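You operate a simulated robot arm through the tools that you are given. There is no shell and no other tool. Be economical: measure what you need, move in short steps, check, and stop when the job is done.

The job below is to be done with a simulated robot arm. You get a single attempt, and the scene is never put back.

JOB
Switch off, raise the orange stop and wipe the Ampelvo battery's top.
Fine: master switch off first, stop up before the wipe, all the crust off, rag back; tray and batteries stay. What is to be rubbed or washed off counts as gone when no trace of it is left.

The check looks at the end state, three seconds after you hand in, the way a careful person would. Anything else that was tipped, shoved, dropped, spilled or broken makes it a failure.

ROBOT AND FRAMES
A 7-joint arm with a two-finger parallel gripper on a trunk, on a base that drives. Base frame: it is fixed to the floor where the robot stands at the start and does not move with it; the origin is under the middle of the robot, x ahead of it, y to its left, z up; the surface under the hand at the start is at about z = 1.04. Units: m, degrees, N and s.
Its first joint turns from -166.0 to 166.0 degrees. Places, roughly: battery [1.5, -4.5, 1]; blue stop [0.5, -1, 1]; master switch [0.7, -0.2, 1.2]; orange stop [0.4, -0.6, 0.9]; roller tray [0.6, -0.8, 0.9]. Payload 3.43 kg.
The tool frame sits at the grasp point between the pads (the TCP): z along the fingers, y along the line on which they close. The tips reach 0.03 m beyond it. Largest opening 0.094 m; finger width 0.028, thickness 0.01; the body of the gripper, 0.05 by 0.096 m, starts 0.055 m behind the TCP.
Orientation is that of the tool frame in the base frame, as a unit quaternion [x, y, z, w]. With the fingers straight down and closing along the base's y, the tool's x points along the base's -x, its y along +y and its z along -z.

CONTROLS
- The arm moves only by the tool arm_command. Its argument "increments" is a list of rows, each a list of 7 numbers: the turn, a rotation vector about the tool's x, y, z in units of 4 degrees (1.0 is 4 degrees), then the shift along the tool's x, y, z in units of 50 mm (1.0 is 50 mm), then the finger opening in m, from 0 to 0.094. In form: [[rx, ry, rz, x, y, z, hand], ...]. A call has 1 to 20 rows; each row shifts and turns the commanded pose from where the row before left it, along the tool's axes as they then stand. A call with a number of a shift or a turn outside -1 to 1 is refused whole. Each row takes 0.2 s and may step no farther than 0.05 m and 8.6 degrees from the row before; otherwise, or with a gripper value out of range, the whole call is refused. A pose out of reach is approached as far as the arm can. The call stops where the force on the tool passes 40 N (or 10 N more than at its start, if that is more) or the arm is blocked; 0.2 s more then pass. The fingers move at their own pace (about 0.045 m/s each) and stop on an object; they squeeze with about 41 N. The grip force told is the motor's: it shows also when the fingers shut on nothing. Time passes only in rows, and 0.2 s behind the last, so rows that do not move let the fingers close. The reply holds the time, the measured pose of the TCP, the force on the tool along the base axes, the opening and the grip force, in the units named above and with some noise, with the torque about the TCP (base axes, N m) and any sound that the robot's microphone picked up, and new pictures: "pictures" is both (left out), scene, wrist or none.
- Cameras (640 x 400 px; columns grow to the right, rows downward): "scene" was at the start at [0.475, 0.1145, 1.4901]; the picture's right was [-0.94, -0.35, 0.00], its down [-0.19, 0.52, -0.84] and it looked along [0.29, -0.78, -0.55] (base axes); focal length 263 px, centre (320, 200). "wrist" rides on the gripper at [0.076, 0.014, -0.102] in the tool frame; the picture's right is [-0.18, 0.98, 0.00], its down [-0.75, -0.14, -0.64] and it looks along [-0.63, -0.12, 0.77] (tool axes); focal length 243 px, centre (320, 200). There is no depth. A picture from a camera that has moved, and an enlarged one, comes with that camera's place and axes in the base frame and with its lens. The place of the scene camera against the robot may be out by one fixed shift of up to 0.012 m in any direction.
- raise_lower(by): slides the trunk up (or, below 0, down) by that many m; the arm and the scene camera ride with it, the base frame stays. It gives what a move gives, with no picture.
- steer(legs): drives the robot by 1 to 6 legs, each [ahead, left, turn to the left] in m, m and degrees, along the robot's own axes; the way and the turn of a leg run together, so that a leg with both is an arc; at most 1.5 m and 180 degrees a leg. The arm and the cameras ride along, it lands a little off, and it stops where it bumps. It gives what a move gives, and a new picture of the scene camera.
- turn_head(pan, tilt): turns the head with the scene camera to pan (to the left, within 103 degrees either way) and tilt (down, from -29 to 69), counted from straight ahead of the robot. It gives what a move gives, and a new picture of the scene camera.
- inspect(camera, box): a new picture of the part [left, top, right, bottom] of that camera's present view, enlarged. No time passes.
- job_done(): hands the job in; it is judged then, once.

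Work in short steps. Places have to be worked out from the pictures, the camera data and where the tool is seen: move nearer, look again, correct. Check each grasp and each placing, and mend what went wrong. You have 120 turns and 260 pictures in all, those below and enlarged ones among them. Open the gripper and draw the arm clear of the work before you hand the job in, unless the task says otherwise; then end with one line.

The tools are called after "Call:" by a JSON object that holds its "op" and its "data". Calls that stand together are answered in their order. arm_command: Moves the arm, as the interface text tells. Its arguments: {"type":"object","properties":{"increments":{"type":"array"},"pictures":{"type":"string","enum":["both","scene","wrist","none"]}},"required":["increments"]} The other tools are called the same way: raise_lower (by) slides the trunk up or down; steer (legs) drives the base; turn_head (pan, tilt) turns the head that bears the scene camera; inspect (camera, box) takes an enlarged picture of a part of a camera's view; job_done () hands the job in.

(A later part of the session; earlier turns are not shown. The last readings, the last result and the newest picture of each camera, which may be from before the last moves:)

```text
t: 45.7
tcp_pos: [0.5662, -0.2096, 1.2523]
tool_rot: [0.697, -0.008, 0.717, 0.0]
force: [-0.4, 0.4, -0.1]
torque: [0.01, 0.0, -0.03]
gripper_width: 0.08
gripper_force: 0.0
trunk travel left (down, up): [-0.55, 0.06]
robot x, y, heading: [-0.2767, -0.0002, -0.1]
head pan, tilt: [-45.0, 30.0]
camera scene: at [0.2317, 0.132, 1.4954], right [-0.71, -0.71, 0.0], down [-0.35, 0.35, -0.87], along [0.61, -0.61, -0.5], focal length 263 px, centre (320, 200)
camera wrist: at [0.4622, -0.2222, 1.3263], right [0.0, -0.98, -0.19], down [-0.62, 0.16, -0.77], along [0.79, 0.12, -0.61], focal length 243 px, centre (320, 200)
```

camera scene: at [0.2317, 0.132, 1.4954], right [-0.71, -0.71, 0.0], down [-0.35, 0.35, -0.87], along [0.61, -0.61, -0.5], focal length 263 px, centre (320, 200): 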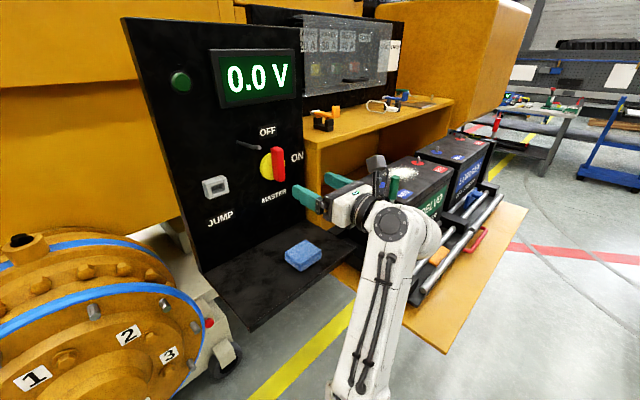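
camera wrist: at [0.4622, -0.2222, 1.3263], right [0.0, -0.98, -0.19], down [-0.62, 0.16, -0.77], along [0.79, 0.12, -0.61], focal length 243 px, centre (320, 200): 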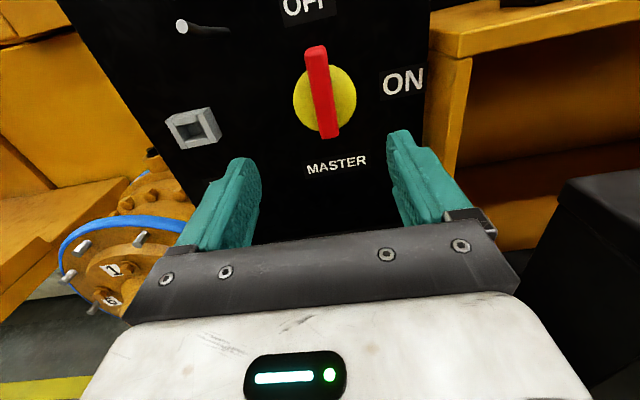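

The switch is at OFF. Now I look at the tray with its stops.

Call:
{"op": "inspect", "data": {"camera": "scene", "box": [340, 140, 540, 320]}}

Call:
{"op": "inspect", "data": {"camera": "scene", "box": [370, 210, 470, 300]}}

```text
2.22 times, centred on (440, 230) of scene
camera zoom: at [0.2317, 0.132, 1.4954], right [-0.71, -0.71, 0.0], down [-0.35, 0.35, -0.87], along [0.61, -0.61, -0.5], focal length 585 px, centre (53, 133)
```

zoom: 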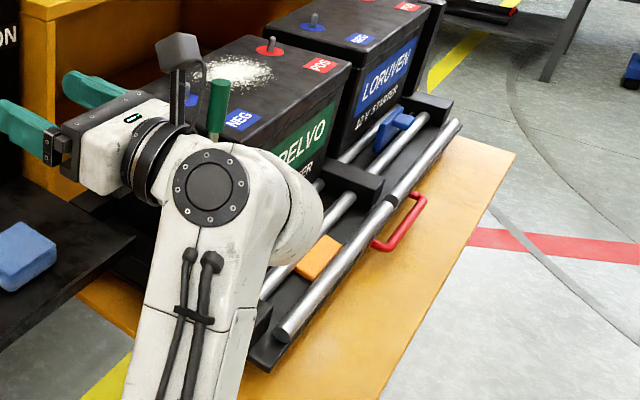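

```text
4.44 times, centred on (420, 255) of scene
camera zoom: at [0.2317, 0.132, 1.4954], right [-0.71, -0.71, 0.0], down [-0.35, 0.35, -0.87], along [0.61, -0.61, -0.5], focal length 1170 px, centre (-124, -44)
```

zoom: 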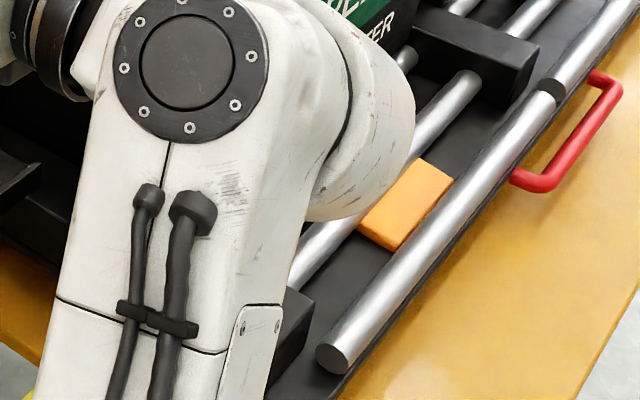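

The orange stop lies flat (the Loruven's blue one stands up), and an orange lever was seen at the tray's near end. I roll the hand back to the nominal attitude and then drive over for a closer look.

Call:
{"op": "arm_command", "data": {"increments": [[0, 0, -1, 0, 0, -0.5, 0.08], [0, 0, -1, 0, 0, -0.5, 0.08], [0, 0, -1, 0, 0, 0, 0.08], [0, 0, -1, 0, 0, 0, 0.08], [0, 0, -1, 0, 0, 0, 0.08], [0, 0, -1, 0, 0, 0, 0.08], [0, 0, -1, 0, 0, 0, 0.08], [0, 0, -1, 0, 0, 0, 0.08], [0, 0, -1, 0, 0, 0, 0.08], [0, 0, -1, 0, 0, 0, 0.08], [0, 0, -1, 0, 0, 0, 0.08], [0, 0, -1, 0, 0, 0, 0.08], [0, 0, -1, 0, 0, 0, 0.08], [0, 0, -1, 0, 0, 0, 0.08], [0, 0, -1, 0, 0, 0, 0.08], [0, 0, -1, 0, 0, 0, 0.08], [0, 0, -1, 0, 0, 0, 0.08], [0, 0, -1, 0, 0, 0, 0.08], [0, 0, -1, 0, 0, 0, 0.08], [0, 0, -1, 0, 0, 0, 0.08]], "pictures": "none"}}

Call:
{"op": "arm_command", "data": {"increments": [[0, 0, -1, 0, 0, 0, 0.08], [0, 0, -1, 0, 0, 0, 0.08], [0, 0, -1, 0, 0, 0, 0.08], [0, 0, -1, 0, 0, 0, 0.08], [0, 0, -1, 0, 0, 0, 0.08], [0, 0, -1, 0, 0, 0, 0.08], [0, 0, -1, 0, 0, 0, 0.08], [0, 0, -1, 0, 0, 0, 0.08], [0, 0, -1, 0, 0, 0, 0.08], [0, 0, -1, 0, 0, 0, 0.08], [0, 0, -1, 0, 0, 0, 0.08], [0, 0, -1, 0, 0, 0, 0.08], [0, 0, -1, 0, 0, 0, 0.08], [0, 0, -1, 0, 0, 0, 0.08], [0, 0, -1, 0, 0, 0, 0.08], [0, 0, -1, 0, 0, 0, 0.08], [0, 0, -1, 0, 0, 0, 0.08], [0, 0, -1, 0, 0, 0, 0.08], [0, 0, -1, 0, 0, 0, 0.08], [0, 0, -1, 0, 0, 0, 0.08]], "pictures": "none"}}

Call:
{"op": "arm_command", "data": {"increments": [[0, 0, -1, 0, 0, 0, 0.08], [0, 0, -1, 0, 0, 0, 0.08], [0, 0, -1, 0, 0, 0, 0.08], [0, 0, -1, 0, 0, 0, 0.08], [0, 0, -1, 0, 0, 0, 0.08], [0, 1, 0, -0.5, 0, 0, 0.08], [0, 1, 0, -0.5, 0, 0, 0.08], [0, 1, 0, -0.5, 0, 0, 0.08], [0, 1, 0, 0, 0, 0, 0.08], [0, 1, 0, 0, 0, 0, 0.08], [0, 1, 0, 0, 0, 0, 0.08], [0, 1, 0, 0, 0, 0, 0.08], [0, 1, 0, 0, 0, 0, 0.08], [0, 1, 0, 0, 0, 0, 0.08], [0, 1, 0, 0, 0, 0, 0.08]], "pictures": "none"}}

Call:
{"op": "arm_command", "data": {"increments": [[0, 1, 0, 0, 0, 0, 0.08], [0, 1, 0, 0, 0, 0, 0.08], [0, 1, 0, 0, 0, 0, 0.08], [0, 1, 0, 0, 0, 0, 0.08], [0, 1, 0, 0, 0, 0, 0.08], [0, 1, 0, 0, 0, 0, 0.08], [0, 1, 0, 0, 0, 0, 0.08], [0, 1, 0, 0, 0, 0, 0.08], [0, 1, 0, 0, 0, 0, 0.08], [0, 1, 0, 0, 0, 0, 0.08], [0, 1, 0, 0, 0, 0, 0.08], [0, 1, 0, 0, 0, 0, 0.08], [0, 0.5, 0, 0, 0, 0, 0.08]], "pictures": "scene"}}

```text
t: 49.9
tcp_pos: [0.5149, -0.2103, 1.254]
tool_rot: [0.538, 0.443, 0.548, 0.462]
force: [0.5, -1.0, 0.3]
torque: [0.0, 0.01, 0.01]
gripper_width: 0.0801
gripper_force: 0.0
trunk travel left (down, up): [-0.55, 0.06]
robot x, y, heading: [-0.2758, -0.0007, 0.1]
head pan, tilt: [-45.0, 30.0]
```

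```text
t: 54.1
tcp_pos: [0.5157, -0.2095, 1.2536]
tool_rot: [0.129, 0.684, 0.124, 0.707]
force: [-0.8, -0.2, 1.1]
torque: [0.03, 0.02, -0.02]
gripper_width: 0.0803
gripper_force: 0.1
trunk travel left (down, up): [-0.55, 0.06]
robot x, y, heading: [-0.2784, -0.0029, 0.2]
head pan, tilt: [-45.0, 30.0]
```

```text
t: 57.3
tcp_pos: [0.5189, -0.2101, 1.3288]
tool_rot: [0.008, 0.9, 0.002, 0.436]
force: [-0.1, -0.2, 0.3]
torque: [-0.02, -0.04, 0.01]
gripper_width: 0.08
gripper_force: 0.0
trunk travel left (down, up): [-0.55, 0.06]
robot x, y, heading: [-0.2773, 0.0029, -0.1]
head pan, tilt: [-45.0, 30.0]
```

```text
t: 60.1
tcp_pos: [0.5182, -0.2101, 1.3271]
tool_rot: [0.006, 1.0, 0.006, 0.015]
force: [0.4, -0.6, -0.2]
torque: [0.02, 0.03, -0.02]
gripper_width: 0.0801
gripper_force: 0.1
trunk travel left (down, up): [-0.55, 0.06]
robot x, y, heading: [-0.2787, 0.0037, 0.1]
head pan, tilt: [-45.0, 30.0]
camera scene: at [0.2317, 0.1318, 1.4953], right [-0.71, -0.71, 0.0], down [-0.35, 0.35, -0.87], along [0.61, -0.61, -0.5], focal length 263 px, centre (320, 200)
```

scene: 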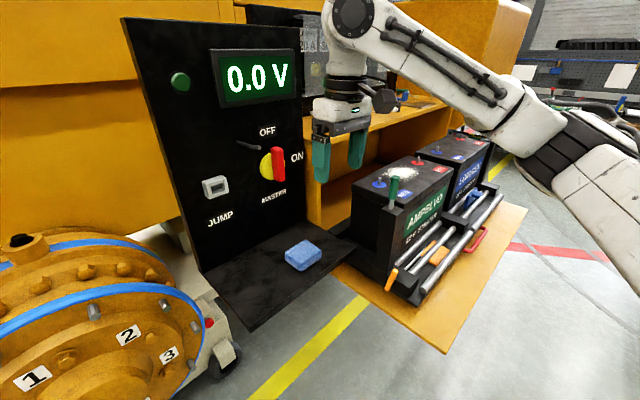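

Clear view now. I zoom on the tray's near side.

Call:
{"op": "inspect", "data": {"camera": "scene", "box": [360, 160, 460, 320]}}

Call:
{"op": "inspect", "data": {"camera": "scene", "box": [420, 150, 520, 270]}}

```text
2.50 times, centred on (410, 240) of scene
camera zoom: at [0.2317, 0.1318, 1.4953], right [-0.71, -0.71, 0.0], down [-0.35, 0.35, -0.87], along [0.61, -0.61, -0.5], focal length 658 px, centre (95, 100)
```

zoom: 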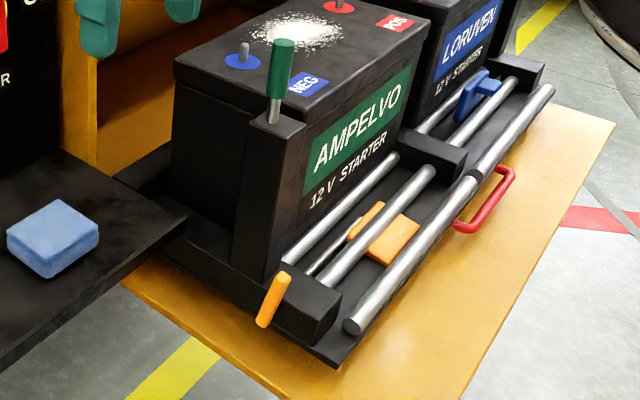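

```text
3.33 times, centred on (470, 210) of scene
camera zoom: at [0.2317, 0.1318, 1.4953], right [-0.71, -0.71, 0.0], down [-0.35, 0.35, -0.87], along [0.61, -0.61, -0.5], focal length 877 px, centre (-180, 167)
```

zoom: 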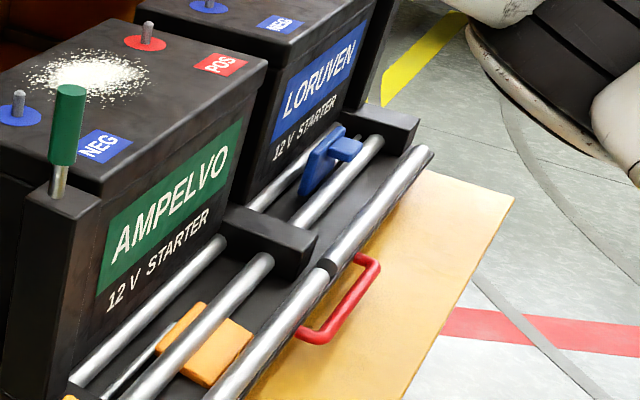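

Orange plate lies between the rollers on a rod along y, with an orange lever at the rod's +y end near [0.47, -0.41, 0.9]. I drive 0.4 m to the right and look again.

Call:
{"op": "steer", "data": {"legs": [[0, -0.4, 0]]}}

Call:
{"op": "turn_head", "data": {"pan": -15, "tilt": 42}}

Call:
{"op": "arm_command", "data": {"increments": [[0, 0, 0, 0, 0, 0, 0.05]], "pictures": "wrist"}}

```text
t: 62.6
tcp_pos: [0.5174, -0.6094, 1.329]
tool_rot: [0.006, 1.0, 0.005, 0.015]
force: [0.4, 0.5, -0.2]
torque: [0.0, 0.01, 0.0]
gripper_width: 0.0801
gripper_force: 0.1
trunk travel left (down, up): [-0.55, 0.06]
robot x, y, heading: [-0.2776, -0.3982, 0.0]
head pan, tilt: [-45.0, 30.0]
camera scene: at [0.2308, -0.2676, 1.4953], right [-0.71, -0.7, 0.0], down [-0.35, 0.35, -0.87], along [0.61, -0.61, -0.5], focal length 263 px, centre (320, 200)
```

scene: 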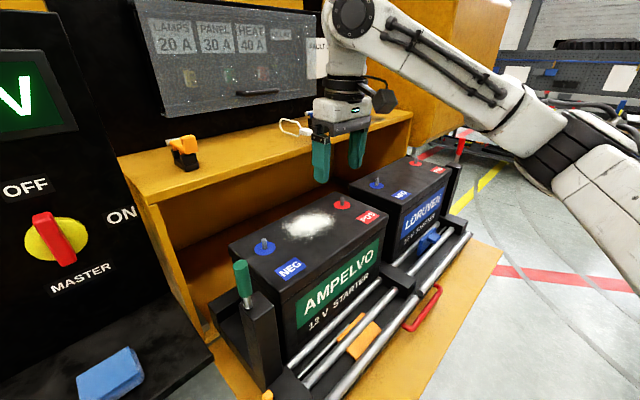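

```text
t: 63.5
tcp_pos: [0.5172, -0.6097, 1.3297]
tool_rot: [0.006, 1.0, 0.005, 0.015]
force: [-0.2, -0.8, 0.8]
torque: [-0.02, -0.02, 0.0]
gripper_width: 0.0796
gripper_force: 0.0
trunk travel left (down, up): [-0.55, 0.06]
robot x, y, heading: [-0.2789, -0.4025, -0.3]
head pan, tilt: [-15.0, 42.0]
camera scene: at [0.2477, -0.2255, 1.4771], right [-0.26, -0.96, 0.0], down [-0.65, 0.18, -0.74], along [0.72, -0.2, -0.67], focal length 263 px, centre (320, 200)
```

scene: 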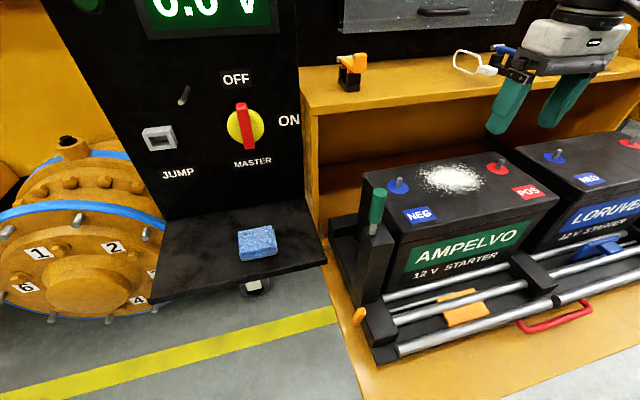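

```text
t: 63.9
tcp_pos: [0.5163, -0.61, 1.3297]
tool_rot: [0.006, 1.0, 0.005, 0.015]
force: [0.0, 0.2, -0.5]
torque: [-0.01, -0.02, -0.02]
gripper_width: 0.0501
gripper_force: 0.0
trunk travel left (down, up): [-0.55, 0.06]
robot x, y, heading: [-0.2752, -0.4034, -0.2]
head pan, tilt: [-15.0, 42.0]
camera wrist: at [0.4388, -0.5945, 1.4283], right [0.2, 0.98, 0.02], down [0.73, -0.16, 0.66], along [0.65, -0.12, -0.75], focal length 243 px, centre (320, 200)
```

wrist: 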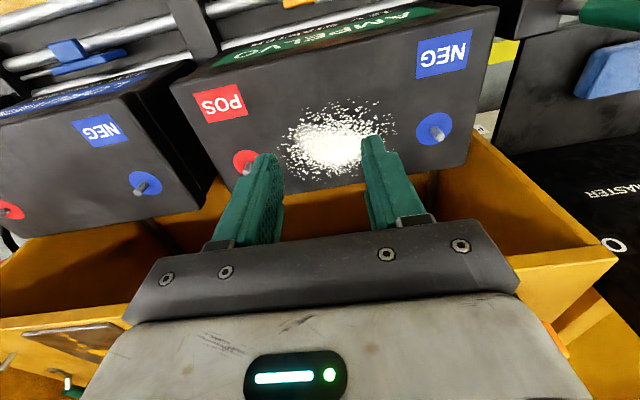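

Good view; zoom on the orange stop, lever and blue stop.

Call:
{"op": "inspect", "data": {"camera": "scene", "box": [340, 260, 500, 370]}}

Call:
{"op": "inspect", "data": {"camera": "scene", "box": [500, 210, 640, 310]}}

```text
3.64 times, centred on (420, 315) of scene
camera zoom: at [0.2477, -0.2254, 1.4771], right [-0.26, -0.97, 0.0], down [-0.65, 0.18, -0.74], along [0.72, -0.19, -0.67], focal length 957 px, centre (-44, -218)
```

zoom: 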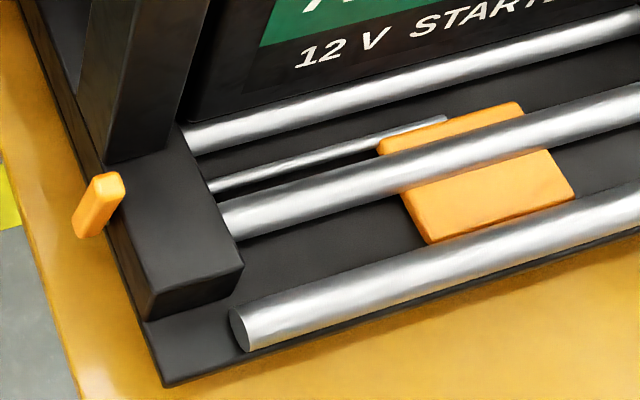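

```text
4.00 times, centred on (570, 260) of scene
camera zoom: at [0.2477, -0.2254, 1.4771], right [-0.26, -0.97, 0.0], down [-0.65, 0.18, -0.74], along [0.72, -0.19, -0.67], focal length 1053 px, centre (-680, -40)
```

zoom: 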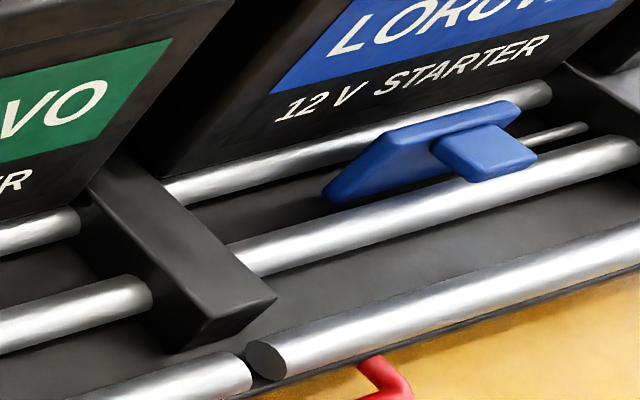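

The geometry of the folded stop is not yet clear. I bring the wrist camera closer over it.

Call:
{"op": "arm_command", "data": {"increments": [[0, 0, 0, 1, 0, 0, 0.05], [0, 0, 0, 1, 0, 0, 0.05], [0, 0, 0, 1, 0, 0, 0.05], [0, 0, 0, 1, 0, 0, 0.05], [0, 0, 0, 1, 0, 0, 0.05], [0, 0, 0, 0.3, 0.6, 0, 0.05], [0, 0, 0, 0, 0, 0.8, 0.05], [0, 0, 0, 0, 0, 0.8, 0.05], [0, 0, 0, 0, 0, 0.8, 0.05], [0, 0, 0, 0, 0, 0.8, 0.05]], "pictures": "both"}}

```text
t: 66.1
tcp_pos: [0.262, -0.5993, 1.3192]
tool_rot: [0.006, 1.0, 0.005, 0.015]
force: [-0.9, 0.4, -0.9]
torque: [-0.03, 0.0, -0.01]
gripper_width: 0.0502
gripper_force: 0.1
out of reach, approached as far as the arm can: row 6, 7, 8, 9, 10
trunk travel left (down, up): [-0.55, 0.06]
robot x, y, heading: [-0.2822, -0.4003, -0.3]
head pan, tilt: [-15.0, 42.0]
camera scene: at [0.2476, -0.2254, 1.4771], right [-0.26, -0.97, 0.0], down [-0.65, 0.18, -0.74], along [0.72, -0.19, -0.67], focal length 263 px, centre (320, 200)
camera wrist: at [0.1835, -0.583, 1.4191], right [0.2, 0.98, 0.02], down [0.73, -0.16, 0.66], along [0.65, -0.12, -0.75], focal length 243 px, centre (320, 200)
```

scene: 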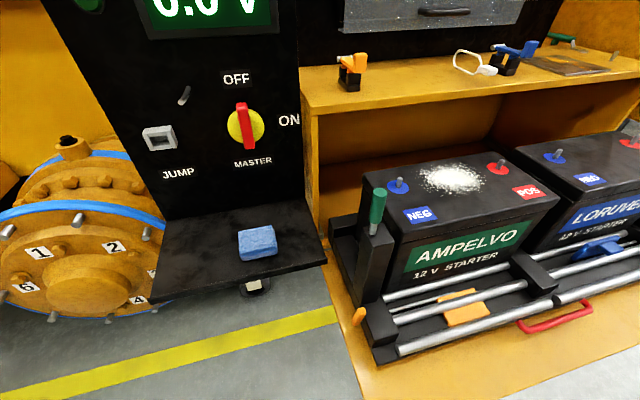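
wrist: 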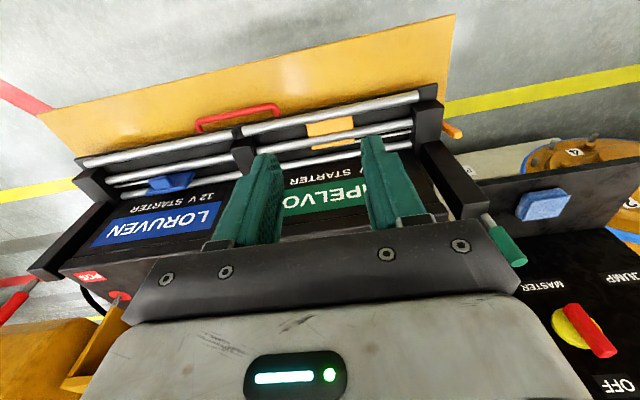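

The arm cannot go lower there from this trunk height, so I lower the trunk 0.15 m and look with the wrist camera.

Call:
{"op": "raise_lower", "data": {"by": -0.15}}

Call:
{"op": "inspect", "data": {"camera": "wrist", "box": [220, 60, 480, 220]}}

Call:
{"op": "inspect", "data": {"camera": "scene", "box": [340, 190, 640, 390]}}

```text
t: 67.9
tcp_pos: [0.2623, -0.5987, 1.1691]
tool_rot: [0.006, 1.0, 0.006, 0.014]
force: [0.6, 0.0, 0.0]
torque: [0.0, 0.01, -0.01]
gripper_width: 0.0499
gripper_force: 0.0
trunk travel left (down, up): [-0.4, 0.21]
robot x, y, heading: [-0.2785, -0.4022, -0.5]
head pan, tilt: [-15.0, 42.0]
```

```text
2.46 times, centred on (350, 140) of wrist
camera zoom: at [0.1835, -0.583, 1.2692], right [0.2, 0.98, 0.02], down [0.73, -0.16, 0.66], along [0.65, -0.12, -0.75], focal length 597 px, centre (246, 348)
```

zoom: 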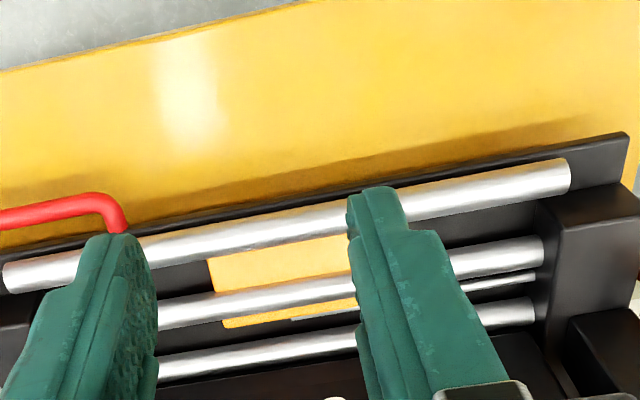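

```text
2.00 times, centred on (490, 290) of scene
camera zoom: at [0.2476, -0.2254, 1.3272], right [-0.26, -0.97, 0.0], down [-0.65, 0.18, -0.74], along [0.72, -0.19, -0.67], focal length 526 px, centre (-20, 20)
```

zoom: 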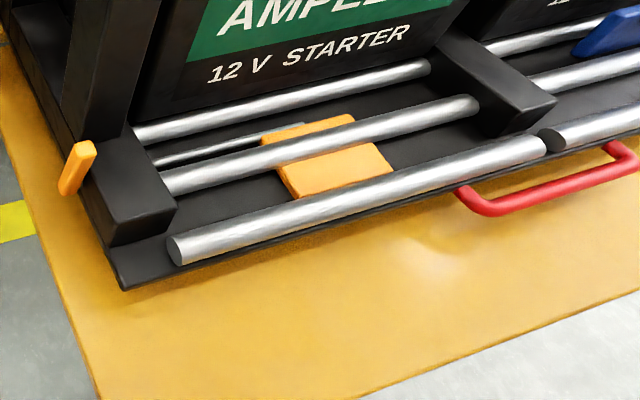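

The lever stands vertical at about x 0.45, y -0.357, z 0.91–1.00 beside the post, so it is best reached from the +y side. I move the robot to face it obliquely from there.

Call:
{"op": "steer", "data": {"legs": [[0, 0.59, 0], [0.15, 0, 0], [0, 0, -45]]}}

Call:
{"op": "turn_head", "data": {"pan": -15, "tilt": 35}}

```text
t: 74.3
tcp_pos: [0.1118, -0.3205, 1.1697]
tool_rot: [0.39, 0.921, -0.001, 0.016]
force: [-0.1, -0.9, -0.1]
torque: [0.0, -0.01, 0.03]
gripper_width: 0.0501
gripper_force: 0.0
trunk travel left (down, up): [-0.4, 0.21]
robot x, y, heading: [-0.128, 0.205, -45.5]
head pan, tilt: [-15.0, 42.0]
camera scene: at [0.3643, -0.0452, 1.3271], right [-0.87, -0.49, 0.0], down [-0.33, 0.58, -0.74], along [0.37, -0.65, -0.67], focal length 263 px, centre (320, 200)
```

scene: 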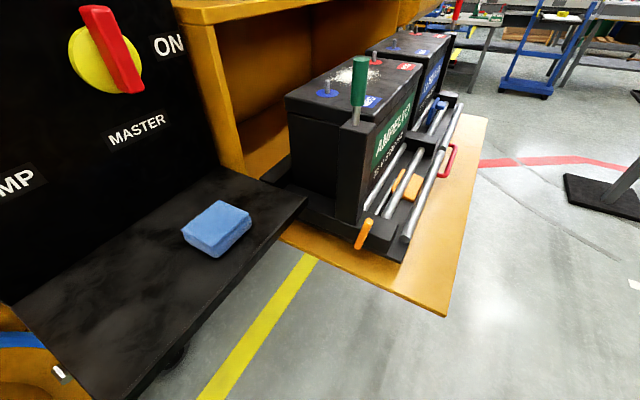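

```text
t: 75.0
tcp_pos: [0.1103, -0.3197, 1.1704]
tool_rot: [0.39, 0.921, -0.001, 0.016]
force: [0.5, -0.9, 0.0]
torque: [-0.03, 0.01, 0.03]
gripper_width: 0.0501
gripper_force: 0.2
trunk travel left (down, up): [-0.4, 0.21]
robot x, y, heading: [-0.127, 0.2063, -45.3]
head pan, tilt: [-15.0, 35.0]
camera scene: at [0.3665, -0.0491, 1.3376], right [-0.87, -0.49, 0.0], down [-0.28, 0.5, -0.82], along [0.41, -0.71, -0.57], focal length 263 px, centre (320, 200)
```

scene: 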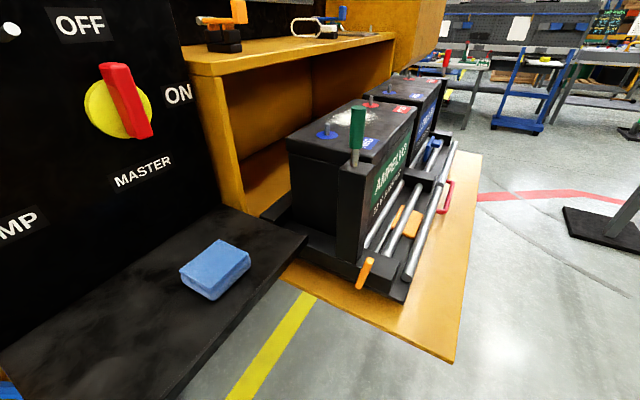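

A good end-on view. Zoom on lever and stop.

Call:
{"op": "inspect", "data": {"camera": "scene", "box": [330, 180, 470, 310]}}

Call:
{"op": "inspect", "data": {"camera": "scene", "box": [345, 245, 395, 300]}}

```text
3.08 times, centred on (400, 245) of scene
camera zoom: at [0.3665, -0.0491, 1.3376], right [-0.87, -0.49, 0.0], down [-0.28, 0.5, -0.82], along [0.41, -0.71, -0.57], focal length 810 px, centre (74, 62)
```

zoom: 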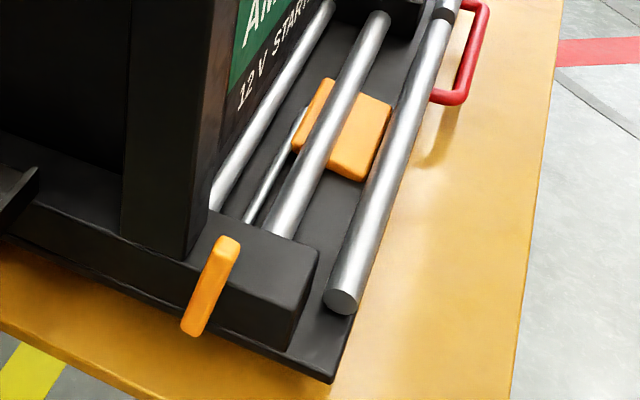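

```text
7.27 times, centred on (370, 272) of scene
camera zoom: at [0.3665, -0.0491, 1.3376], right [-0.87, -0.49, 0.0], down [-0.28, 0.5, -0.82], along [0.41, -0.71, -0.57], focal length 1914 px, centre (-44, -327)
```

zoom: 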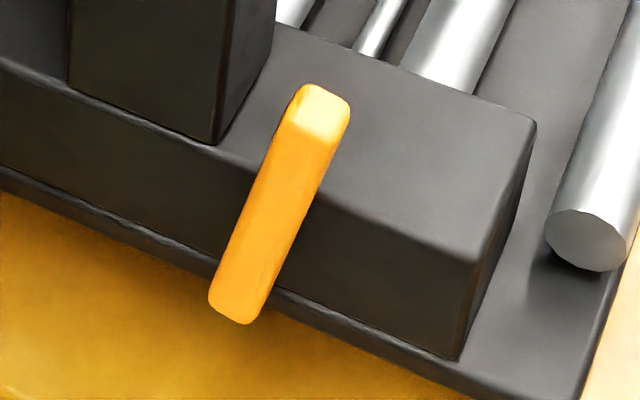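

The lever is a vertical bar centred on the rod's axis at about [0.451, -0.357, 0.957], like the switch's bar, so I will twist it from the +y side. I back up a little for tilt room and bring the hand round.

Call:
{"op": "steer", "data": {"legs": [[-0.12, 0, 0]]}}

Call:
{"op": "arm_command", "data": {"increments": [[0, 0, 0, -0.66, 0.73, 0, 0.08], [0, 0, 0, -0.66, 0.73, 0, 0.08], [0, 0, 0, -0.66, 0.73, 0, 0.08], [0, 0, 0, -0.66, 0.73, 0, 0.08], [0, 0, 0, -0.66, 0.73, 0, 0.08], [0, 0, 0, -0.66, 0.73, 0, 0.08], [0, 0, 0, -0.66, 0.73, 0, 0.08], [0, 0, 0, -0.66, 0.73, 0, 0.08]], "pictures": "scene"}}

```text
t: 76.3
tcp_pos: [0.0243, -0.233, 1.1687]
tool_rot: [0.39, 0.921, -0.001, 0.016]
force: [0.6, 0.0, 0.2]
torque: [0.02, 0.04, -0.01]
gripper_width: 0.0501
gripper_force: 0.0
trunk travel left (down, up): [-0.4, 0.21]
robot x, y, heading: [-0.2126, 0.293, -45.3]
head pan, tilt: [-15.0, 35.0]
camera scene: at [0.2795, 0.0378, 1.3375], right [-0.87, -0.49, 0.0], down [-0.28, 0.5, -0.82], along [0.4, -0.71, -0.57], focal length 263 px, centre (320, 200)
```

scene: 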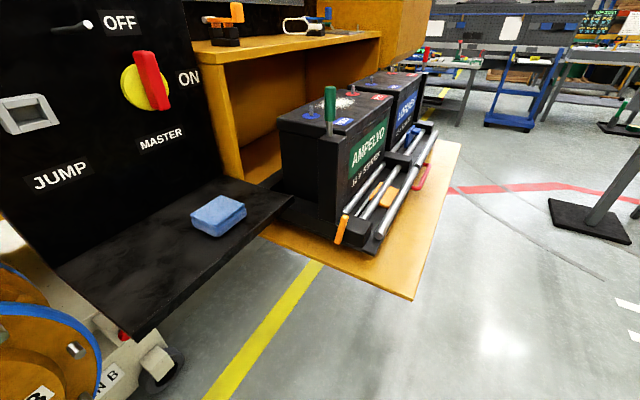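

```text
t: 78.1
tcp_pos: [0.4155, -0.2196, 1.18]
tool_rot: [0.392, 0.92, -0.001, 0.016]
force: [-0.4, 0.6, 0.1]
torque: [0.05, 0.0, 0.02]
gripper_width: 0.08
gripper_force: 0.1
trunk travel left (down, up): [-0.4, 0.21]
robot x, y, heading: [-0.2146, 0.2904, -45.7]
head pan, tilt: [-15.0, 35.0]
camera scene: at [0.2791, 0.0375, 1.3376], right [-0.87, -0.49, 0.0], down [-0.28, 0.5, -0.82], along [0.4, -0.71, -0.57], focal length 263 px, centre (320, 200)
```

scene: 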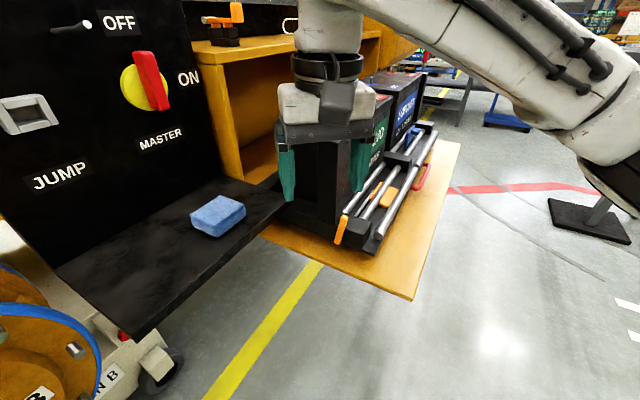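

Now yaw so that the tool's tilt will point to -y, then begin tilting.

Call:
{"op": "arm_command", "data": {"increments": [[0, 0, 1, 0, 0, 0, 0.08], [0, 0, 1, 0, 0, 0, 0.08], [0, 0, 1, 0, 0, 0, 0.08], [0, 0, 1, 0, 0, 0, 0.08], [0, 0, 1, 0, 0, 0, 0.08], [0, 0, 1, 0, 0, 0, 0.08], [0, 0, 1, 0, 0, 0, 0.08], [0, 0, 1, 0, 0, 0, 0.08], [0, 0, 1, 0, 0, 0, 0.08], [0, 0, 1, 0, 0, 0, 0.08], [0, 0, 1, 0, 0, 0, 0.08], [0, -1, 0, 0, 0, 0, 0.08], [0, -1, 0, 0, 0, 0, 0.08], [0, -1, 0, 0, 0, 0, 0.08], [0, -1, 0, 0, 0, 0, 0.08], [0, -1, 0, 0, 0, 0, 0.08], [0, -1, 0, 0, 0, 0, 0.08], [0, -1, 0, 0, 0, 0, 0.08], [0, -1, 0, 0, 0, 0, 0.08], [0, -1, 0, 0, 0, 0, 0.08]], "pictures": "none"}}

Call:
{"op": "arm_command", "data": {"increments": [[0, -1, 0, 0, 0, 0, 0.08], [0, -1, 0, 0, 0, 0, 0.08], [0, -1, 0, 0, 0, 0, 0.08], [0, -1, 0, 0, 0, 0, 0.08], [0, -1, 0, 0, 0, 0, 0.08], [0, -1, 0, 0, 0, 0, 0.08], [0, -1, 0, 0, 0, 0, 0.08], [0, -1, 0, 0, 0, 0, 0.08], [0, -1, 0, 0, 0, 0, 0.08], [0, -1, 0, 0, 0, 0, 0.08], [0, -1, 0, 0, 0, 0, 0.08], [0, -1, 0, 0, 0, 0, 0.08], [0, -1, 0, 0, 0, 0, 0.08]], "pictures": "both"}}

```text
t: 82.3
tcp_pos: [0.4168, -0.2194, 1.1805]
tool_rot: [0.674, 0.668, -0.213, 0.233]
force: [0.9, 0.3, -0.1]
torque: [0.0, 0.0, -0.01]
gripper_width: 0.0799
gripper_force: 0.0
trunk travel left (down, up): [-0.4, 0.21]
robot x, y, heading: [-0.2175, 0.2875, -45.2]
head pan, tilt: [-15.0, 35.0]
```

```text
t: 85.1
tcp_pos: [0.449, -0.2614, 1.1368]
tool_rot: [0.514, 0.503, -0.486, 0.497]
force: [0.9, -0.3, 0.4]
torque: [0.02, -0.02, 0.0]
gripper_width: 0.0802
gripper_force: 0.0
out of reach, approached as far as the arm can: row 9, 10, 11, 12, 13
trunk travel left (down, up): [-0.4, 0.21]
robot x, y, heading: [-0.2166, 0.2906, -45.2]
head pan, tilt: [-15.0, 35.0]
camera scene: at [0.2795, 0.038, 1.3376], right [-0.87, -0.49, 0.0], down [-0.28, 0.5, -0.82], along [0.4, -0.71, -0.57], focal length 263 px, centre (320, 200)
camera wrist: at [0.466, -0.1548, 1.0641], right [0.98, -0.01, 0.21], down [-0.16, 0.62, 0.77], along [-0.13, -0.79, 0.6], focal length 243 px, centre (320, 200)
```

scene: 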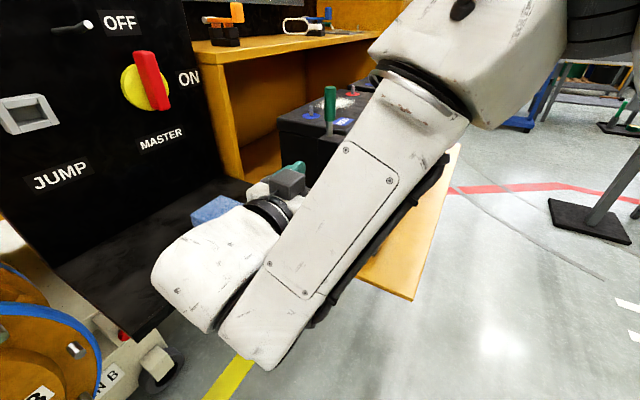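
wrist: 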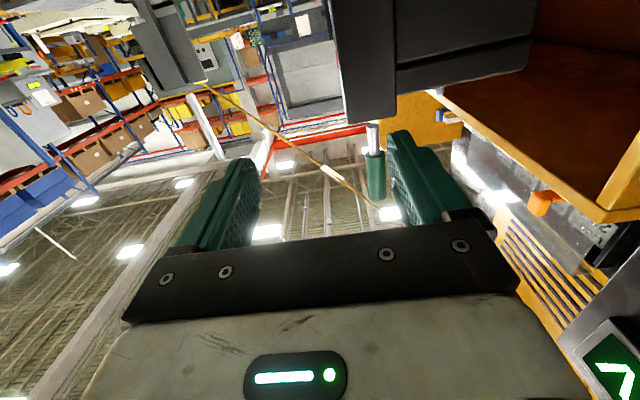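

The hand now points along -y with near-ideal attitude. I lower it in front of the lever, staying short of it and clear of the shelf edge.

Call:
{"op": "arm_command", "data": {"increments": [[0, 0, 0, 0.8, 0, -0.1, 0.08], [0, 0, 0, 0.8, 0, -0.1, 0.08], [0, 0, 0, 0.8, 0, 0, 0.08], [0, 0, 0, 0.8, 0, 0, 0.08]], "pictures": "both"}}

```text
t: 86.1
tcp_pos: [0.4761, -0.2638, 1.0016]
tool_rot: [0.515, 0.501, -0.484, 0.499]
force: [0.1, 0.5, -0.1]
torque: [0.04, 0.0, 0.01]
gripper_width: 0.0796
gripper_force: 0.0
out of reach, approached as far as the arm can: row 3, 4
trunk travel left (down, up): [-0.4, 0.21]
robot x, y, heading: [-0.2143, 0.2914, -45.6]
head pan, tilt: [-15.0, 35.0]
camera scene: at [0.2795, 0.0381, 1.3377], right [-0.87, -0.49, 0.0], down [-0.28, 0.5, -0.82], along [0.4, -0.71, -0.57], focal length 263 px, centre (320, 200)
camera wrist: at [0.4948, -0.1581, 0.9283], right [0.98, 0.0, 0.21], down [-0.16, 0.62, 0.77], along [-0.14, -0.79, 0.6], focal length 243 px, centre (320, 200)
```

scene: 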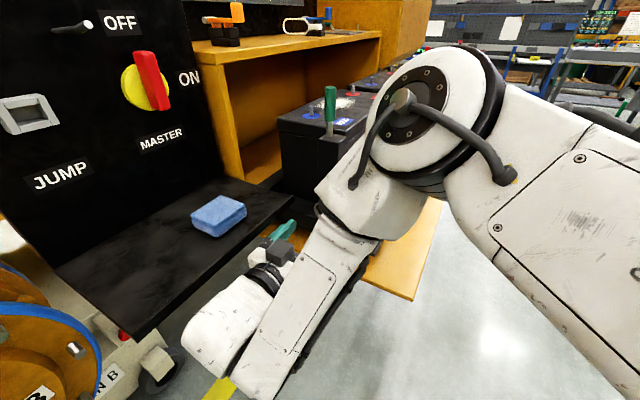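
wrist: 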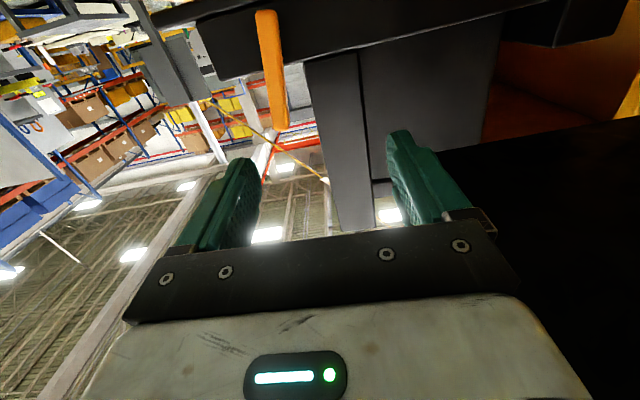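

The arm is at its limit here, but the trunk and base can do the rest. I shift 25 mm to -x with the base and lower the trunk 45 mm.

Call:
{"op": "steer", "data": {"legs": [[-0.0175, -0.018, 0]]}}

Call:
{"op": "raise_lower", "data": {"by": -0.045}}

Call:
{"op": "inspect", "data": {"camera": "wrist", "box": [160, 0, 480, 220]}}

```text
t: 86.9
tcp_pos: [0.4513, -0.265, 1.0018]
tool_rot: [0.515, 0.502, -0.483, 0.499]
force: [0.1, -0.3, 0.6]
torque: [-0.03, 0.02, 0.0]
gripper_width: 0.0802
gripper_force: 0.0
trunk travel left (down, up): [-0.4, 0.21]
robot x, y, heading: [-0.2398, 0.2902, -45.3]
head pan, tilt: [-15.0, 35.0]
camera scene: at [0.2544, 0.0377, 1.3374], right [-0.87, -0.49, 0.0], down [-0.28, 0.5, -0.82], along [0.4, -0.71, -0.57], focal length 263 px, centre (320, 200)
```

scene: 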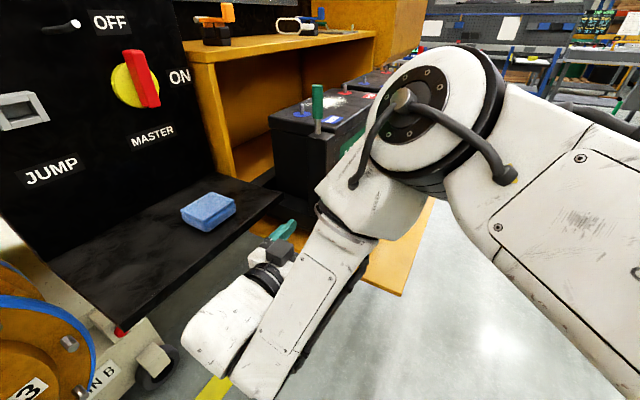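

```text
t: 87.7
tcp_pos: [0.4525, -0.2638, 0.9576]
tool_rot: [0.515, 0.502, -0.484, 0.499]
force: [0.3, -0.5, 0.1]
torque: [-0.01, 0.0, 0.04]
gripper_width: 0.0799
gripper_force: 0.1
trunk travel left (down, up): [-0.355, 0.255]
robot x, y, heading: [-0.2407, 0.2894, -45.4]
head pan, tilt: [-15.0, 35.0]
```

```text
1.82 times, centred on (320, 110) of wrist
camera zoom: at [0.4693, -0.1583, 0.8833], right [0.98, -0.01, 0.21], down [-0.16, 0.62, 0.77], along [-0.13, -0.79, 0.6], focal length 441 px, centre (320, 364)
```

zoom: 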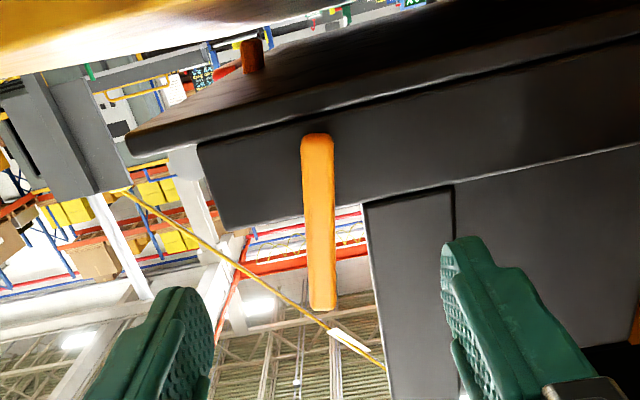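

Superb view: the lever's pivot is near [0.456, 0.94], with ~6 cm of lever above and ~2 cm below, leaning ~10° to -x. I align the roll with it, narrow the fingers and advance.

Call:
{"op": "arm_command", "data": {"increments": [[0, 0, 1, 0.08, 0.03, 0, 0.06], [0, 0, 1, 0.08, 0.02, 0, 0.06], [0, 0, 0, 0, 0, 0.4, 0.06], [0, 0, 0, 0, 0, 0.4, 0.06]], "pictures": "wrist"}}

```text
t: 88.7
tcp_pos: [0.4561, -0.3037, 0.947]
tool_rot: [0.549, 0.464, -0.448, 0.531]
force: [0.0, 0.1, 0.5]
torque: [0.03, -0.01, 0.0]
gripper_width: 0.0599
gripper_force: 0.0
trunk travel left (down, up): [-0.355, 0.255]
robot x, y, heading: [-0.2432, 0.2904, -45.2]
head pan, tilt: [-15.0, 35.0]
camera wrist: at [0.4834, -0.1981, 0.877], right [0.94, -0.01, 0.35], down [-0.27, 0.62, 0.74], along [-0.22, -0.79, 0.58], focal length 243 px, centre (320, 200)
```

wrist: 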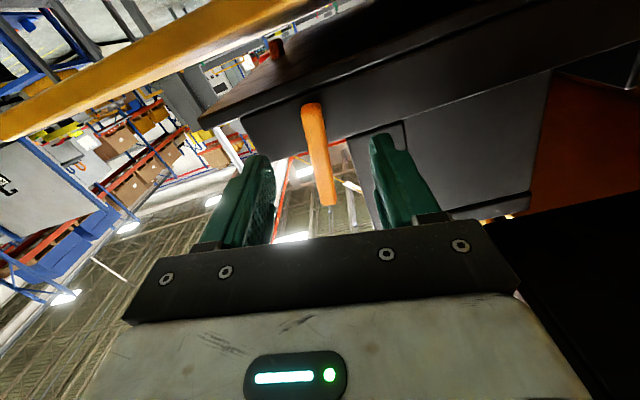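

Alignment matches how a gripped bar looks in this camera. I advance 25 mm and close.

Call:
{"op": "arm_command", "data": {"increments": [[0, 0, 0, 0, 0, 0.25, 0.06], [0, 0, 0, 0, 0, 0.3, 0.06], [0, 0, 0, 0, 0, 0, 0.0], [0, 0, 0, 0, 0, 0, 0.0], [0, 0, 0, 0, 0, 0, 0.0], [0, 0, 0, 0, 0, 0, 0.0]], "pictures": "wrist"}}

```text
t: 90.1
tcp_pos: [0.454, -0.333, 0.9462]
tool_rot: [0.548, 0.465, -0.448, 0.531]
force: [-4.7, 1.4, -1.4]
torque: [-0.27, 0.06, -0.15]
gripper_width: 0.0139
gripper_force: 38.6
trunk travel left (down, up): [-0.355, 0.255]
robot x, y, heading: [-0.2367, 0.293, -45.5]
head pan, tilt: [-15.0, 35.0]
camera wrist: at [0.4814, -0.2268, 0.8762], right [0.94, -0.01, 0.35], down [-0.27, 0.62, 0.74], along [-0.22, -0.79, 0.58], focal length 243 px, centre (320, 200)
```

wrist: 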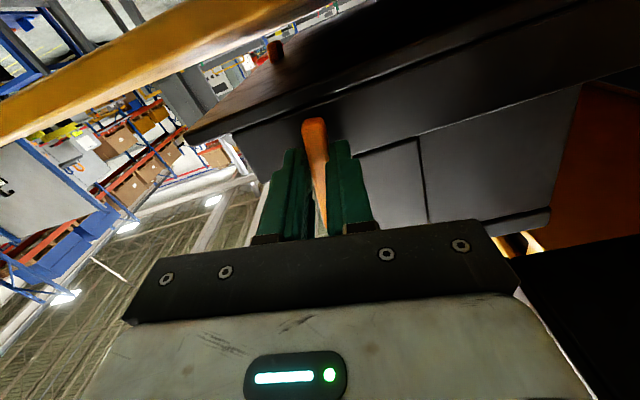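

Gripped at 14 mm. I twist 12° in the raising sense (lever top toward +x) and watch the reading.

Call:
{"op": "arm_command", "data": {"increments": [[0, 0, -0.6, 0, 0, 0, 0], [0, 0, -0.6, 0, 0, 0, 0], [0, 0, -0.6, 0, 0, 0, 0], [0, 0, -0.6, 0, 0, 0, 0], [0, 0, -0.6, 0, 0, 0, 0]], "pictures": "scene"}}

```text
t: 91.3
tcp_pos: [0.4572, -0.3328, 0.9464]
tool_rot: [0.497, 0.519, -0.5, 0.483]
force: [23.2, -21.8, 0.5]
torque: [0.42, -0.57, 0.49]
gripper_width: 0.0136
gripper_force: 44.5
trunk travel left (down, up): [-0.355, 0.255]
robot x, y, heading: [-0.2425, 0.2919, -45.8]
head pan, tilt: [-15.0, 35.0]
camera scene: at [0.2553, 0.0369, 1.2921], right [-0.87, -0.49, 0.0], down [-0.28, 0.5, -0.82], along [0.4, -0.71, -0.57], focal length 263 px, centre (320, 200)
```

scene: 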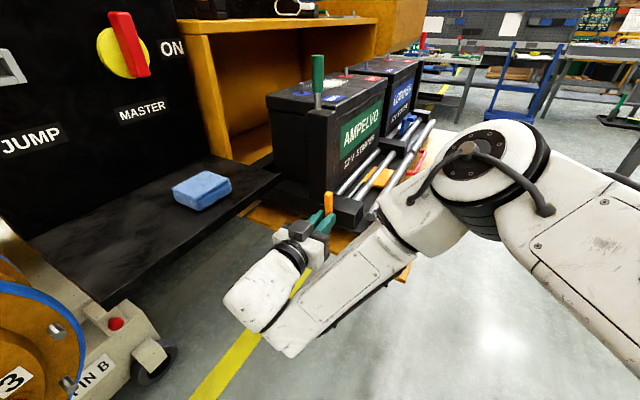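

Turning without prying. I check whether the plate is following.

Call:
{"op": "inspect", "data": {"camera": "scene", "box": [290, 120, 450, 250]}}

```text
3.08 times, centred on (370, 185) of scene
camera zoom: at [0.2553, 0.0369, 1.2921], right [-0.87, -0.49, 0.0], down [-0.28, 0.5, -0.82], along [0.4, -0.71, -0.57], focal length 810 px, centre (166, 246)
```

zoom: 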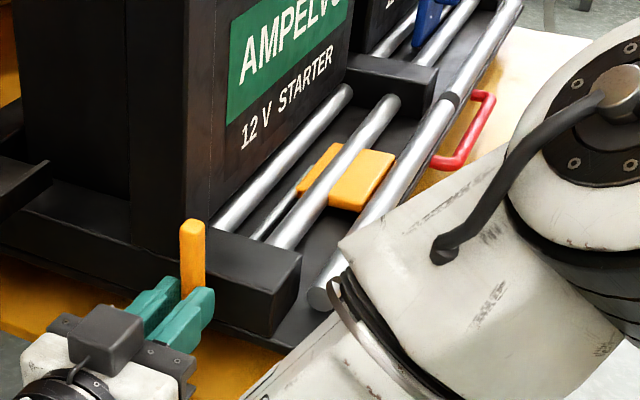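

The plate's front edge is beginning to lift. I continue in small steps, letting the grip follow the arc a little in +x.

Call:
{"op": "arm_command", "data": {"increments": [[0, 0, -0.6, 0, 0.05, -0.02, 0], [0, 0, -0.6, 0, 0.03, -0.02, 0], [0, 0, -0.6, 0, 0.02, 0, 0], [0, 0, -0.6, 0, 0.02, 0, 0], [0, 0, -0.6, 0, 0.02, 0, 0], [0, 0, -0.6, 0, 0.02, 0, 0], [0, 0, -0.6, 0, 0.02, 0, 0], [0, 0, -0.6, 0, 0.02, 0, 0]], "pictures": "scene"}}

Call:
{"op": "inspect", "data": {"camera": "scene", "box": [290, 120, 450, 250]}}

```text
t: 92.2
tcp_pos: [0.4597, -0.3327, 0.947]
tool_rot: [0.466, 0.547, -0.529, 0.451]
force: [8.1, -9.3, -5.2]
torque: [-0.42, -0.24, 0.35]
gripper_width: 0.0137
gripper_force: 45.0
trunk travel left (down, up): [-0.355, 0.255]
robot x, y, heading: [-0.2416, 0.2876, -45.4]
head pan, tilt: [-15.0, 35.0]
stopped in row 4: the force on the tool passed its limit at 43 N (the readings are from after the stop); the commanded pose is now the measured one
camera scene: at [0.2545, 0.0365, 1.2921], right [-0.87, -0.49, 0.0], down [-0.28, 0.5, -0.82], along [0.4, -0.71, -0.57], focal length 263 px, centre (320, 200)
```

scene: 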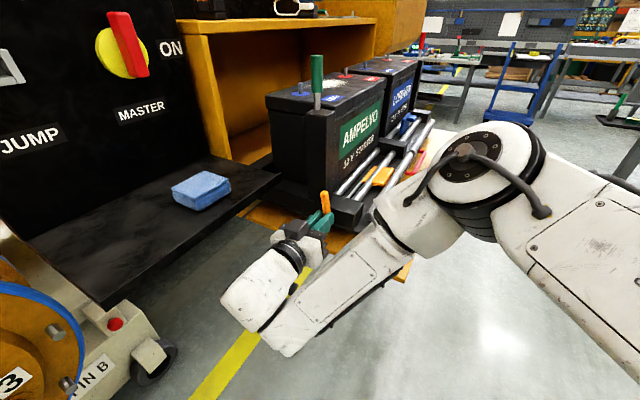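

```text
3.08 times, centred on (370, 185) of scene
camera zoom: at [0.2545, 0.0365, 1.2921], right [-0.87, -0.49, 0.0], down [-0.28, 0.5, -0.82], along [0.4, -0.71, -0.57], focal length 810 px, centre (166, 246)
```

zoom: 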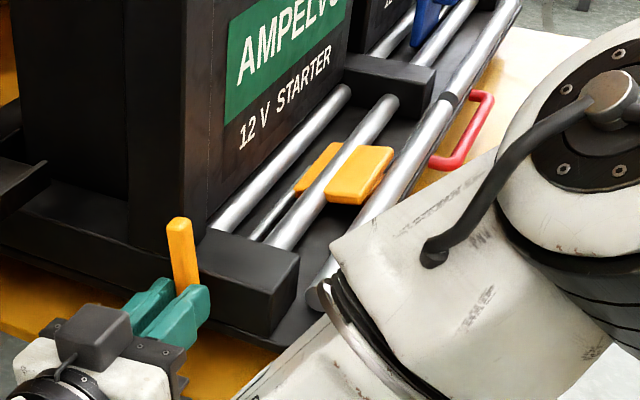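

The plate is visibly rotating up with the lever. I keep twisting.

Call:
{"op": "arm_command", "data": {"increments": [[0, 0, -0.6, 0, 0.01, 0, 0], [0, 0, -0.6, 0, 0.01, 0, 0], [0, 0, -0.6, 0, 0.01, 0, 0], [0, 0, -0.6, 0, 0.01, 0, 0], [0, 0, -0.6, 0, 0.01, 0, 0], [0, 0, -0.6, 0, 0.01, 0, 0], [0, 0, -0.6, 0, 0.01, 0, 0], [0, 0, -0.6, 0, 0.01, 0, 0]], "pictures": "none"}}

Call:
{"op": "arm_command", "data": {"increments": [[0, 0, -0.6, 0, 0.01, 0, 0], [0, 0, -0.6, 0, 0.01, 0, 0], [0, 0, -0.6, 0, 0.01, 0, 0], [0, 0, -0.6, 0, 0.01, 0, 0], [0, 0, -0.6, 0, 0.01, 0, 0], [0, 0, -0.6, 0, 0.01, 0, 0], [0, 0, -0.6, 0, 0.01, 0, 0], [0, 0, -0.6, 0, 0.01, 0, 0]], "pictures": "scene"}}

```text
t: 93.6
tcp_pos: [0.4629, -0.3334, 0.9452]
tool_rot: [0.392, 0.603, -0.581, 0.38]
force: [9.6, -10.4, -9.2]
torque: [-0.28, -0.25, 0.32]
gripper_width: 0.0137
gripper_force: 44.9
trunk travel left (down, up): [-0.355, 0.255]
robot x, y, heading: [-0.2408, 0.2896, -45.6]
head pan, tilt: [-15.0, 35.0]
stopped in row 7: the force on the tool passed its limit at 40 N (the readings are from after the stop); the commanded pose is now the measured one
```

```text
t: 95.4
tcp_pos: [0.468, -0.3329, 0.9429]
tool_rot: [0.291, 0.66, -0.631, 0.285]
force: [11.2, -11.0, -10.5]
torque: [-0.35, -0.29, 0.49]
gripper_width: 0.0138
gripper_force: 45.4
trunk travel left (down, up): [-0.355, 0.255]
robot x, y, heading: [-0.24, 0.2874, -45.2]
head pan, tilt: [-15.0, 35.0]
stopped in row 8: the force on the tool passed its limit at 41 N (the readings are from after the stop); the commanded pose is now the measured one
camera scene: at [0.2554, 0.0362, 1.2922], right [-0.87, -0.49, 0.0], down [-0.28, 0.5, -0.82], along [0.4, -0.71, -0.57], focal length 263 px, centre (320, 200)
```

scene: 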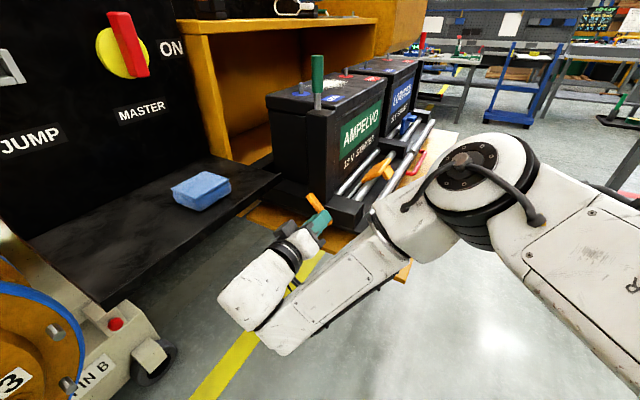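

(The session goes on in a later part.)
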